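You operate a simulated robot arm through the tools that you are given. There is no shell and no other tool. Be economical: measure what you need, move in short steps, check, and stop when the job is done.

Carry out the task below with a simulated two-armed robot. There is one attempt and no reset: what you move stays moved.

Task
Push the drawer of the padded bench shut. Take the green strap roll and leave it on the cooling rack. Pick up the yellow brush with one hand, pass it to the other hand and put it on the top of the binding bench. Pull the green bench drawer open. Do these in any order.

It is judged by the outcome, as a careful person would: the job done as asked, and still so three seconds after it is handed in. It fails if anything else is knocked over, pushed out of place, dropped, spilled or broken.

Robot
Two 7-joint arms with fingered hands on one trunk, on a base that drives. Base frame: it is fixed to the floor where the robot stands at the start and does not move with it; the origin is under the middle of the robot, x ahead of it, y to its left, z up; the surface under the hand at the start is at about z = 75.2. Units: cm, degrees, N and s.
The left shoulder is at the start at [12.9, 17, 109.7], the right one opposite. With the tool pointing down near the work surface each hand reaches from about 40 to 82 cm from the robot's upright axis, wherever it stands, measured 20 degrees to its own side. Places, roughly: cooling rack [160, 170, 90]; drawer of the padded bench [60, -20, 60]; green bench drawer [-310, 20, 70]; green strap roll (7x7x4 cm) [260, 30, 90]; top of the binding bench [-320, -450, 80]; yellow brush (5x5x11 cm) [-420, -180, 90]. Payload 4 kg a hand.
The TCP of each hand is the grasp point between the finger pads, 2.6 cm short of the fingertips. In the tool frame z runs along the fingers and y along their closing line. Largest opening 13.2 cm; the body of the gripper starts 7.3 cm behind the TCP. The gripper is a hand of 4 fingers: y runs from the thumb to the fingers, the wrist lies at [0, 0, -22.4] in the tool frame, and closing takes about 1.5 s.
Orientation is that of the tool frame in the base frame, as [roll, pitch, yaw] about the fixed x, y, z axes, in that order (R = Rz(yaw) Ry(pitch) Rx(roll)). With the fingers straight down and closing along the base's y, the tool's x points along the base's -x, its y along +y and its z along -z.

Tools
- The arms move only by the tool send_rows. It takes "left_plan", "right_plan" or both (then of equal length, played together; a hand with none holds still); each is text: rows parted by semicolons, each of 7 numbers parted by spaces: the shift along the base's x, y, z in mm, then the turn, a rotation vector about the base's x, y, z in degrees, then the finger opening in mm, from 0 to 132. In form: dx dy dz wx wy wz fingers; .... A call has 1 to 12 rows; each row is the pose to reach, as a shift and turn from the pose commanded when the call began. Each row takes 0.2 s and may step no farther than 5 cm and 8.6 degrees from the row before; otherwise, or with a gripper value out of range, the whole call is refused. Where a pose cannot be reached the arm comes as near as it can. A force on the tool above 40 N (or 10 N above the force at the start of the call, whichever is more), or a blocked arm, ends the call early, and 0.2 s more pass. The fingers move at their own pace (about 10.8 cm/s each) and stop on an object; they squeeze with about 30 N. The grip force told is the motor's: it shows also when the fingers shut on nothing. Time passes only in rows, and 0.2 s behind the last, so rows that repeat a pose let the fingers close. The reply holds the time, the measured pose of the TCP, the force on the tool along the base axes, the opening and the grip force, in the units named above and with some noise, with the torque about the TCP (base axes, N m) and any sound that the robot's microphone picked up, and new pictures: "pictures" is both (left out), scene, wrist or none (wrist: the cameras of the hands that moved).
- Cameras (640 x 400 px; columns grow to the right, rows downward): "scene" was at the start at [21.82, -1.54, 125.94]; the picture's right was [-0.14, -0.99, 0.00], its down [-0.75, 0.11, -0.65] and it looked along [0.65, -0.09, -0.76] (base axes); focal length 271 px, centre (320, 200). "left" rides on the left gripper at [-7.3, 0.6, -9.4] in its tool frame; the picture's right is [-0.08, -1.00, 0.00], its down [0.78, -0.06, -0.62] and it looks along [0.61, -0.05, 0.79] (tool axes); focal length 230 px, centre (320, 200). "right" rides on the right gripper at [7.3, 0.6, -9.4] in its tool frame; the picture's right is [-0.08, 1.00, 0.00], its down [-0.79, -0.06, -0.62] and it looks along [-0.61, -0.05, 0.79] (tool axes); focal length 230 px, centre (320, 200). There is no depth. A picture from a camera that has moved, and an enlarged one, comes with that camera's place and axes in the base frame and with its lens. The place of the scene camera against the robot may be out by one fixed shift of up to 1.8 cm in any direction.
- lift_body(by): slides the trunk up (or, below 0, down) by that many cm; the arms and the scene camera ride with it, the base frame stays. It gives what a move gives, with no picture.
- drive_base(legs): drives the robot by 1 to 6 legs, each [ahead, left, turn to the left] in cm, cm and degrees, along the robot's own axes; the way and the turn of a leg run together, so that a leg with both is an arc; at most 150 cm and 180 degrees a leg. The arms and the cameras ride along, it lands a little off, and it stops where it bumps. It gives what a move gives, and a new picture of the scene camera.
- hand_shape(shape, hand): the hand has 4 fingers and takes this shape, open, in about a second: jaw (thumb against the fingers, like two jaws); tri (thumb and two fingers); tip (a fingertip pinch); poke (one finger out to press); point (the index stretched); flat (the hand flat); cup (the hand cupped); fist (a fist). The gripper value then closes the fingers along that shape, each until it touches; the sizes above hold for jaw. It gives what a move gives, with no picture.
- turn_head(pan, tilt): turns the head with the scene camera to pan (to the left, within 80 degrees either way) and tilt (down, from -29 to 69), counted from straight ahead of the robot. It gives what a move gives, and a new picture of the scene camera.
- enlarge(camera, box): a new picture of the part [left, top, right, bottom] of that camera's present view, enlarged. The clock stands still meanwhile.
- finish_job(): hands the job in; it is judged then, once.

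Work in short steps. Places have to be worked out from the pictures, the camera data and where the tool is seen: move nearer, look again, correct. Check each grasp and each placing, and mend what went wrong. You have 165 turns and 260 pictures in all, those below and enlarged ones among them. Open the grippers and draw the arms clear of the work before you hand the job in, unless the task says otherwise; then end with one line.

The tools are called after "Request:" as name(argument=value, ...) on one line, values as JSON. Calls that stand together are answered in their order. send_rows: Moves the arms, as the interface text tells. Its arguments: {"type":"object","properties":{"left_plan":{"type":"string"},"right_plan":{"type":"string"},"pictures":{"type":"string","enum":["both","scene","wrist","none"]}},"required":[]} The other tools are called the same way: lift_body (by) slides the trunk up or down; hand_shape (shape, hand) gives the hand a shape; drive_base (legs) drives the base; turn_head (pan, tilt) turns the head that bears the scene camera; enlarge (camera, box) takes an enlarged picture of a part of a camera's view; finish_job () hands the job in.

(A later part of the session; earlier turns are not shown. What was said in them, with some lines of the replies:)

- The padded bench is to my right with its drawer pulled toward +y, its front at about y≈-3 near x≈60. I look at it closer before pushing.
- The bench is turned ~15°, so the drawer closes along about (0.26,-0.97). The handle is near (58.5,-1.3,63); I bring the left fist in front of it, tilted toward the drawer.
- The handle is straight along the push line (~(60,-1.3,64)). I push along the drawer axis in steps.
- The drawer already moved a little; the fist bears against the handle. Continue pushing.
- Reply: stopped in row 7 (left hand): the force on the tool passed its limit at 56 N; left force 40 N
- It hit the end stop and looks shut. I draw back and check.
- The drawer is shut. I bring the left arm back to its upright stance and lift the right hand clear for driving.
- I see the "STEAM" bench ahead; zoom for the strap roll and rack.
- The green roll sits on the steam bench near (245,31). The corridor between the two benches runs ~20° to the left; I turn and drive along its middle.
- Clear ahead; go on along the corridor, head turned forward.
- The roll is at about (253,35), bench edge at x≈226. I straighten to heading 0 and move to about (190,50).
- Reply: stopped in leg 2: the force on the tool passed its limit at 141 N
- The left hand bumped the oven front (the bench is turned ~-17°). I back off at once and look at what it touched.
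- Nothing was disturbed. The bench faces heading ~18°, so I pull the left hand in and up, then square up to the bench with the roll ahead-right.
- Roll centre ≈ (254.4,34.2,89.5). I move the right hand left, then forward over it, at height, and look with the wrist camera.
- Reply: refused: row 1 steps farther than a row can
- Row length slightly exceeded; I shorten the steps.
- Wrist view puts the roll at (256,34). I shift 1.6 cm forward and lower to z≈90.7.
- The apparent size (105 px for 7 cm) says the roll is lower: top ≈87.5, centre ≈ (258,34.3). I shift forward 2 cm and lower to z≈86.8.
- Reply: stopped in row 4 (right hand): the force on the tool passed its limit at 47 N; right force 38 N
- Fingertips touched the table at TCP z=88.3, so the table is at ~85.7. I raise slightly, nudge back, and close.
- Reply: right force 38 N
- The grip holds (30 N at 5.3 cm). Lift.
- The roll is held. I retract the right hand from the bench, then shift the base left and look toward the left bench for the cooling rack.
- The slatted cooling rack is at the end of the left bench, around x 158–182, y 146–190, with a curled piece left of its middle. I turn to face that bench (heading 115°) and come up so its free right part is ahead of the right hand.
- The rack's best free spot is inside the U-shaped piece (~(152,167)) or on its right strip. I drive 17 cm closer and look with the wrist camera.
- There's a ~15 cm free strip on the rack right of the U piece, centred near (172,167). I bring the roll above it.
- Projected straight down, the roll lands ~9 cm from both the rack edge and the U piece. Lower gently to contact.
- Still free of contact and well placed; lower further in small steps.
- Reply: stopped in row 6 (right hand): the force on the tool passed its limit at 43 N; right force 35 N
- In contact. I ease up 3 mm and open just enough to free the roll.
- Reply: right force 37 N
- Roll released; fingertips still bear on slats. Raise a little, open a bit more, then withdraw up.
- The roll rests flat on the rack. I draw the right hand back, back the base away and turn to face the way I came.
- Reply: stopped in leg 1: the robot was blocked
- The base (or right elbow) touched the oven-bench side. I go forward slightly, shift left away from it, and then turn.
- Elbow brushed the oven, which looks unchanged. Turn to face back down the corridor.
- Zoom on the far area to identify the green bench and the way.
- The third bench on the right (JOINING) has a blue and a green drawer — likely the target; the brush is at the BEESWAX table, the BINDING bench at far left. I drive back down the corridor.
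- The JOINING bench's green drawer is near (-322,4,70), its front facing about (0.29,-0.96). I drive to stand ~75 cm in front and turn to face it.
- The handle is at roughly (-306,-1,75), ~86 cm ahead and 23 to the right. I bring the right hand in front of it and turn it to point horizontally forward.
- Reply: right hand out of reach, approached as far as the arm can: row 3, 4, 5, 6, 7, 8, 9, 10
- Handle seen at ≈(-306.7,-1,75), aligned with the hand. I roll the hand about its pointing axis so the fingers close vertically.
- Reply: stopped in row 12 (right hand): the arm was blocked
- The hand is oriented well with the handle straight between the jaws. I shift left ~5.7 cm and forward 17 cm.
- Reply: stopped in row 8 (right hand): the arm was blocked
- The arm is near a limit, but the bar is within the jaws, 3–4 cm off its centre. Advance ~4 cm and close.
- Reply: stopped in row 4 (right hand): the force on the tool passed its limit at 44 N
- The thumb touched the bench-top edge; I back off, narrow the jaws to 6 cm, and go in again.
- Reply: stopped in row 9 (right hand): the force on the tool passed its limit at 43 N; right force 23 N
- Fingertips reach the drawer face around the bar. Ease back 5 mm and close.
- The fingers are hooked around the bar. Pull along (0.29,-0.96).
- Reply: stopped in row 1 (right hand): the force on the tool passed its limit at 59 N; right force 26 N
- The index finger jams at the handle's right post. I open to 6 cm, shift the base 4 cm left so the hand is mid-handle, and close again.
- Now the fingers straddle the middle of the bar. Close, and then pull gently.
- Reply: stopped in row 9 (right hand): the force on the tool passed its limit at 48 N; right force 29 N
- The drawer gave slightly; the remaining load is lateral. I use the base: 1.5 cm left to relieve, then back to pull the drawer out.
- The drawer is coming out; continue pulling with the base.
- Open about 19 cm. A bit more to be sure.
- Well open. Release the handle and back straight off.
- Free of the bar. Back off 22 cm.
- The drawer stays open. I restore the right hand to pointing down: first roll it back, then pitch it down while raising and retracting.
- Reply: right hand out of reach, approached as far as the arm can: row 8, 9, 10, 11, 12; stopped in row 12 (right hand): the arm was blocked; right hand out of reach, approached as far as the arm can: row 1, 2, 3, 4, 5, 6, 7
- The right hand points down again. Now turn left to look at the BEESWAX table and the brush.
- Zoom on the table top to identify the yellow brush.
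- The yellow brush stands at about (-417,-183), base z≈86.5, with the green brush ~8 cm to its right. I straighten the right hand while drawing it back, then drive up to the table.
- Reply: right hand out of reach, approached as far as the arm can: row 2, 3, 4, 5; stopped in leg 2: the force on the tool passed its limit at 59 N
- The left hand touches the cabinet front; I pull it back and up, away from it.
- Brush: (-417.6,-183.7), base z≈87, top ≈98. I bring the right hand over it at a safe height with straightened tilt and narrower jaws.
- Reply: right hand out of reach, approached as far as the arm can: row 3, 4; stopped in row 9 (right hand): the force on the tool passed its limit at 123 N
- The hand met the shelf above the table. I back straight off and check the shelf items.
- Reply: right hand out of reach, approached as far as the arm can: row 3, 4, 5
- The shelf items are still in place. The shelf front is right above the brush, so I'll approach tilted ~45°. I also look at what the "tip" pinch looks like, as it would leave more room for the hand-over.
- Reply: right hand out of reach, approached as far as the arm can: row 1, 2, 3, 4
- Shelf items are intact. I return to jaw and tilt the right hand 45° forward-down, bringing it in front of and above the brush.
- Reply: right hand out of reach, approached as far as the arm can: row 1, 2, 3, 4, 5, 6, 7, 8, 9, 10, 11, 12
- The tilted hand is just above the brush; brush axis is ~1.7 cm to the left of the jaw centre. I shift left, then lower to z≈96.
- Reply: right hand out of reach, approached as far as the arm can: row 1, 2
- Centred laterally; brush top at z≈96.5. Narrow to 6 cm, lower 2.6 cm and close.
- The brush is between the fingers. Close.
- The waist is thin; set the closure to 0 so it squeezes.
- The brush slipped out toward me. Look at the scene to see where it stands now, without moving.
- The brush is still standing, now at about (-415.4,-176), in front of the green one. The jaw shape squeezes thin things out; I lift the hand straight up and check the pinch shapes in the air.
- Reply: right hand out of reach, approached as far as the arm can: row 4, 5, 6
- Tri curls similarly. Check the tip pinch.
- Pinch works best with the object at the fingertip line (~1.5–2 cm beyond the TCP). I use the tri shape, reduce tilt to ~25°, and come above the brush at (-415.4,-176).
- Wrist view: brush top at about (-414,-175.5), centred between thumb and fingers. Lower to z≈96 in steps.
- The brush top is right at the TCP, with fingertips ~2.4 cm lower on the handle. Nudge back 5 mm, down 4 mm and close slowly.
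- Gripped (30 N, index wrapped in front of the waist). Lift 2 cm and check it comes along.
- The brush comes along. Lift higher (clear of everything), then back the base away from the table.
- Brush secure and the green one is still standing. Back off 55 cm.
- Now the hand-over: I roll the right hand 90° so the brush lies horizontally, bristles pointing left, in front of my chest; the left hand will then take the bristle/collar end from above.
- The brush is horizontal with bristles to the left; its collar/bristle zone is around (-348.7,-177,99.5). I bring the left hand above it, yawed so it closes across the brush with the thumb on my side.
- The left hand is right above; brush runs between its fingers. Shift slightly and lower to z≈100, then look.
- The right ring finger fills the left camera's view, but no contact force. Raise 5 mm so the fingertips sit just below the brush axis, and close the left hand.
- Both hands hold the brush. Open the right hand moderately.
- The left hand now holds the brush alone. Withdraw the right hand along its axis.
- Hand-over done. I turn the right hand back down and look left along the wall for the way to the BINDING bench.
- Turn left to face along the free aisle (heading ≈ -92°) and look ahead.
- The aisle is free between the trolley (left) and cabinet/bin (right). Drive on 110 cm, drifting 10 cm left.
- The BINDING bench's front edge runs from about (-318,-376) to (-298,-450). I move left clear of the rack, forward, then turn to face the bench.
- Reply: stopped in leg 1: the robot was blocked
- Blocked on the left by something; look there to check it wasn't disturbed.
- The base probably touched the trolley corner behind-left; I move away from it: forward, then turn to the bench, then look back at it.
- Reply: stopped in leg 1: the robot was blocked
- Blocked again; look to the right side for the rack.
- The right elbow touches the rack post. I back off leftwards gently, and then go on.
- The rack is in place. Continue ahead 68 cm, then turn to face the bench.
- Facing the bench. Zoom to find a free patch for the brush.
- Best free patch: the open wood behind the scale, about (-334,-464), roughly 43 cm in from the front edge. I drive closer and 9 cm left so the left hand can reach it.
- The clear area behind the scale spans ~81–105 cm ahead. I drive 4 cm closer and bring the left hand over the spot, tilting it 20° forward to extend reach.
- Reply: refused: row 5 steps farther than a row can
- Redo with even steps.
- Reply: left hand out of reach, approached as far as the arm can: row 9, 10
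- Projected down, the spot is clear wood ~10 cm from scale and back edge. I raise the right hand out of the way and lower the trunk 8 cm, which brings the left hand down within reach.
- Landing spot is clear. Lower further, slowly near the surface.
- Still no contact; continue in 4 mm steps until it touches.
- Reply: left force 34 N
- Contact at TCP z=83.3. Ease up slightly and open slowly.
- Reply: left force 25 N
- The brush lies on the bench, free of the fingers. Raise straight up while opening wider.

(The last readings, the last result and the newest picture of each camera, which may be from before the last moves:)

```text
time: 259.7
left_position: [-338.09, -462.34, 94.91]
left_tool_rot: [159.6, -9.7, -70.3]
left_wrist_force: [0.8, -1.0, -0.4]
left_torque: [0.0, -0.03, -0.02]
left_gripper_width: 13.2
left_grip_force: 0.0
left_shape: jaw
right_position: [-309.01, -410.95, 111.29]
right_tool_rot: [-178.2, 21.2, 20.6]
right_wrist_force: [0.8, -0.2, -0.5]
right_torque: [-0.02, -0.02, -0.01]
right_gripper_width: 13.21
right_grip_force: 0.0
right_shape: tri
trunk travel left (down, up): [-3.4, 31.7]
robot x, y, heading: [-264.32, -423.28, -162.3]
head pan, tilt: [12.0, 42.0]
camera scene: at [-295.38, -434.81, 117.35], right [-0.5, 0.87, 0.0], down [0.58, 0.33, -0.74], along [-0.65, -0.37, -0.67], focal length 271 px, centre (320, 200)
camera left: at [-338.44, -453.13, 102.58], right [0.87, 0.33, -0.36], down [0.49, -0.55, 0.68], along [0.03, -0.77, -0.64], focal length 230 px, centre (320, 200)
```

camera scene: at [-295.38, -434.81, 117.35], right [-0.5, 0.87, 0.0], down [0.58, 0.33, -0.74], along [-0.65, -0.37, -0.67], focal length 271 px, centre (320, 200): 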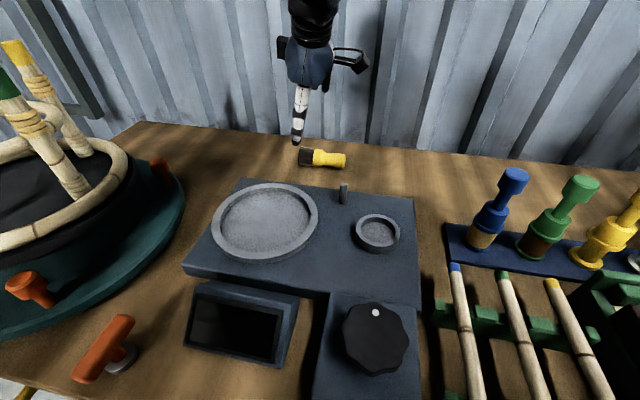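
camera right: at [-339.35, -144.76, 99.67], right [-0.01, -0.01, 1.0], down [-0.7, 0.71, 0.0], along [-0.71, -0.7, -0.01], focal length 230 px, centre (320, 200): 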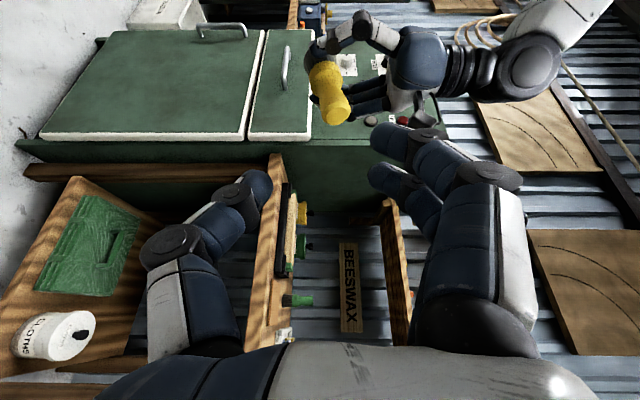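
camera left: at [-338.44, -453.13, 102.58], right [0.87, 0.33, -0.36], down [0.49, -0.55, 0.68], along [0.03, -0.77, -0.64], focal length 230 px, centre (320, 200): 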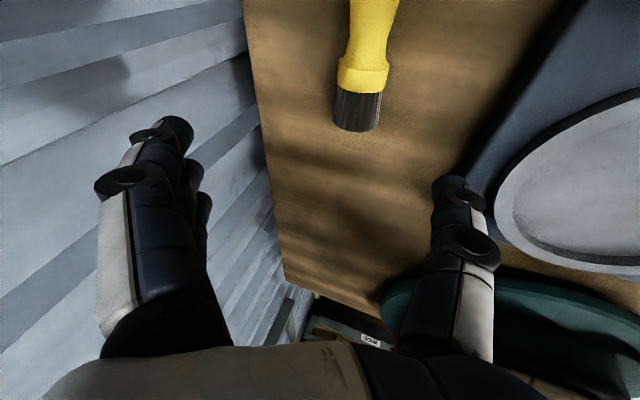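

Brush rests well on the bench. Raise the trunk, and draw the left arm back the way it came.

Request:
lift_body(by=8)

Request:
send_rows(left_plan="0 0 40 0 0 0 132; 24 25 70 0 0 0 132; 51 52 70 2 -3 0 132; 78 79 70 4 -6 0 132; 105 106 70 6 -9 0 132; 132 133 70 8 -12 0 132; 160 161 70 10 -15 0 132; 187 188 70 13 -16 0 132; 213 215 70 13 -16 0 132; 239 243 70 13 -16 0 132; 239 243 70 13 -16 0 132", pictures="none")

Request:
drive_base(legs=[[-35, 0, 0]])

```text
time: 260.9
left_position: [-338.12, -462.4, 102.54]
left_tool_rot: [159.8, -9.6, -70.3]
left_wrist_force: [-0.6, -0.8, -0.7]
left_torque: [-0.01, -0.02, -0.01]
left_gripper_width: 13.21
left_grip_force: 0.0
left_shape: jaw
right_position: [-309.17, -410.92, 119.27]
right_tool_rot: [-178.2, 21.1, 20.6]
right_wrist_force: [-0.5, -0.1, 1.0]
right_torque: [0.02, -0.03, 0.01]
right_gripper_width: 13.18
right_grip_force: 0.0
right_shape: tri
trunk travel left (down, up): [-11.4, 23.7]
robot x, y, heading: [-264.58, -423.09, -162.4]
head pan, tilt: [12.0, 42.0]
```

```text
time: 263.3
left_position: [-314.24, -438.04, 109.89]
left_tool_rot: [178.9, -2.4, -72.4]
left_wrist_force: [-0.9, -0.6, -0.2]
left_torque: [-0.01, 0.01, -0.03]
left_gripper_width: 13.19
left_grip_force: 0.2
left_shape: jaw
right_position: [-309.05, -410.91, 119.43]
right_tool_rot: [-178.2, 21.2, 20.6]
right_wrist_force: [0.1, 0.5, -0.5]
right_torque: [-0.03, -0.03, -0.01]
right_gripper_width: 13.2
right_grip_force: 0.1
right_shape: tri
trunk travel left (down, up): [-11.4, 23.7]
robot x, y, heading: [-264.52, -423.13, -162.0]
head pan, tilt: [12.0, 42.0]
```

```text
time: 265.6
left_position: [-280.79, -427.45, 109.95]
left_tool_rot: [178.9, -2.3, -72.3]
left_wrist_force: [-0.6, -0.2, -0.2]
left_torque: [0.0, 0.01, 0.0]
left_gripper_width: 13.2
left_grip_force: 0.0
left_shape: jaw
right_position: [-275.45, -400.24, 119.45]
right_tool_rot: [-178.1, 21.3, 20.7]
right_wrist_force: [0.2, 0.3, 0.1]
right_torque: [0.02, 0.01, 0.05]
right_gripper_width: 13.16
right_grip_force: 0.0
right_shape: tri
trunk travel left (down, up): [-11.4, 23.7]
robot x, y, heading: [-230.71, -412.24, -162.4]
head pan, tilt: [12.0, 42.0]
camera scene: at [-253.64, -421.5, 126.97], right [-0.5, 0.87, 0.0], down [0.58, 0.33, -0.74], along [-0.65, -0.37, -0.67], focal length 271 px, centre (320, 200)
```

scene: 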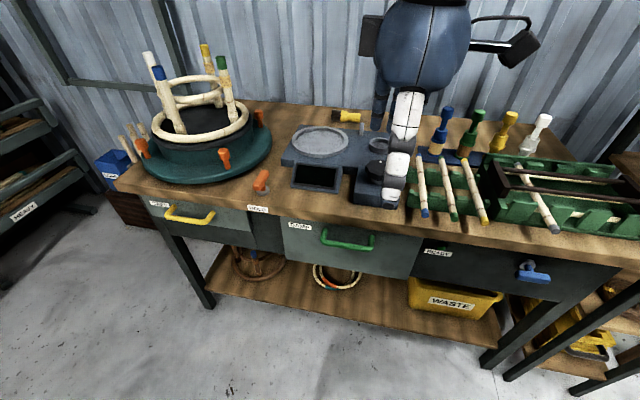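

The brush rests on the binding bench and nothing is disturbed. A last look toward the rack, trolley and the opened drawer.

Request:
turn_head(pan=-78, tilt=15)

Request:
enlarge(camera="scene", box=[320, 0, 640, 300])

```text
time: 267.2
left_position: [-280.91, -427.29, 109.98]
left_tool_rot: [179.1, -2.5, -72.3]
left_wrist_force: [0.5, 0.0, -0.5]
left_torque: [0.01, -0.01, -0.01]
left_gripper_width: 13.19
left_grip_force: 0.0
left_shape: jaw
right_position: [-275.58, -400.24, 119.4]
right_tool_rot: [-178.1, 21.1, 20.7]
right_wrist_force: [0.1, 0.3, -0.1]
right_torque: [-0.02, -0.01, -0.04]
right_gripper_width: 13.18
right_grip_force: 0.0
right_shape: tri
trunk travel left (down, up): [-11.4, 23.7]
robot x, y, heading: [-230.3, -412.25, -162.4]
head pan, tilt: [-78.0, 15.0]
camera scene: at [-251.04, -409.26, 131.22], right [0.87, 0.5, 0.0], down [0.13, -0.22, -0.97], along [-0.48, 0.84, -0.26], focal length 271 px, centre (320, 200)
```

scene: 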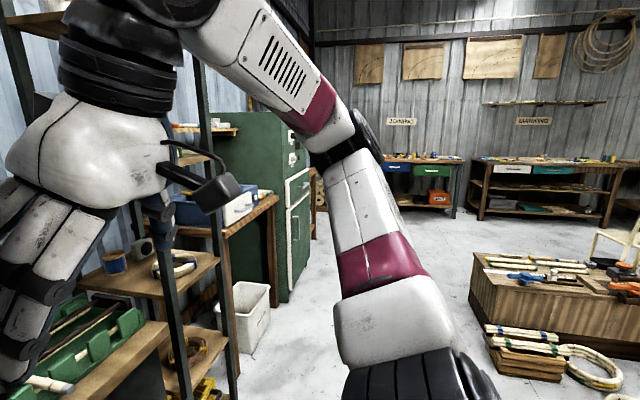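

```text
1.33 times, centred on (480, 150) of scene
camera zoom: at [-251.04, -409.26, 131.22], right [0.87, 0.5, 0.0], down [0.13, -0.22, -0.97], along [-0.48, 0.84, -0.26], focal length 361 px, centre (107, 267)
```

zoom: 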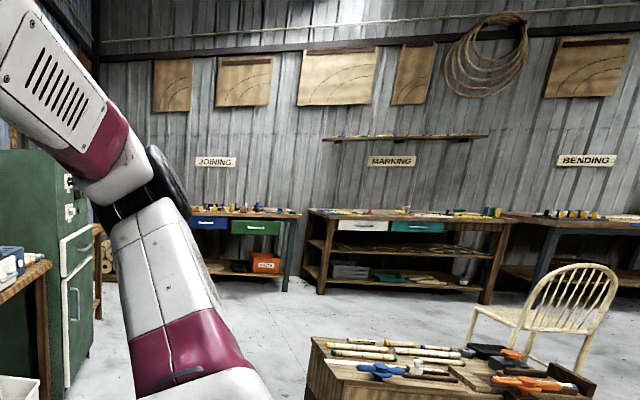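

All four tasks are in their final state, the hands are open and clear. Hand in.

Request:
finish_job()

```text
The job is handed in.
```

All four parts are done and the job is handed in. The padded bench drawer is shut, and the green strap roll is on the cooling rack. The yellow brush was passed from the right hand to the left and lies on the binding bench, and the green drawer is open. On the way I bumped the oven, the cabinet, the shelf over the beeswax table, the rack and probably the trolley; in the pictures nothing looked moved or knocked over.
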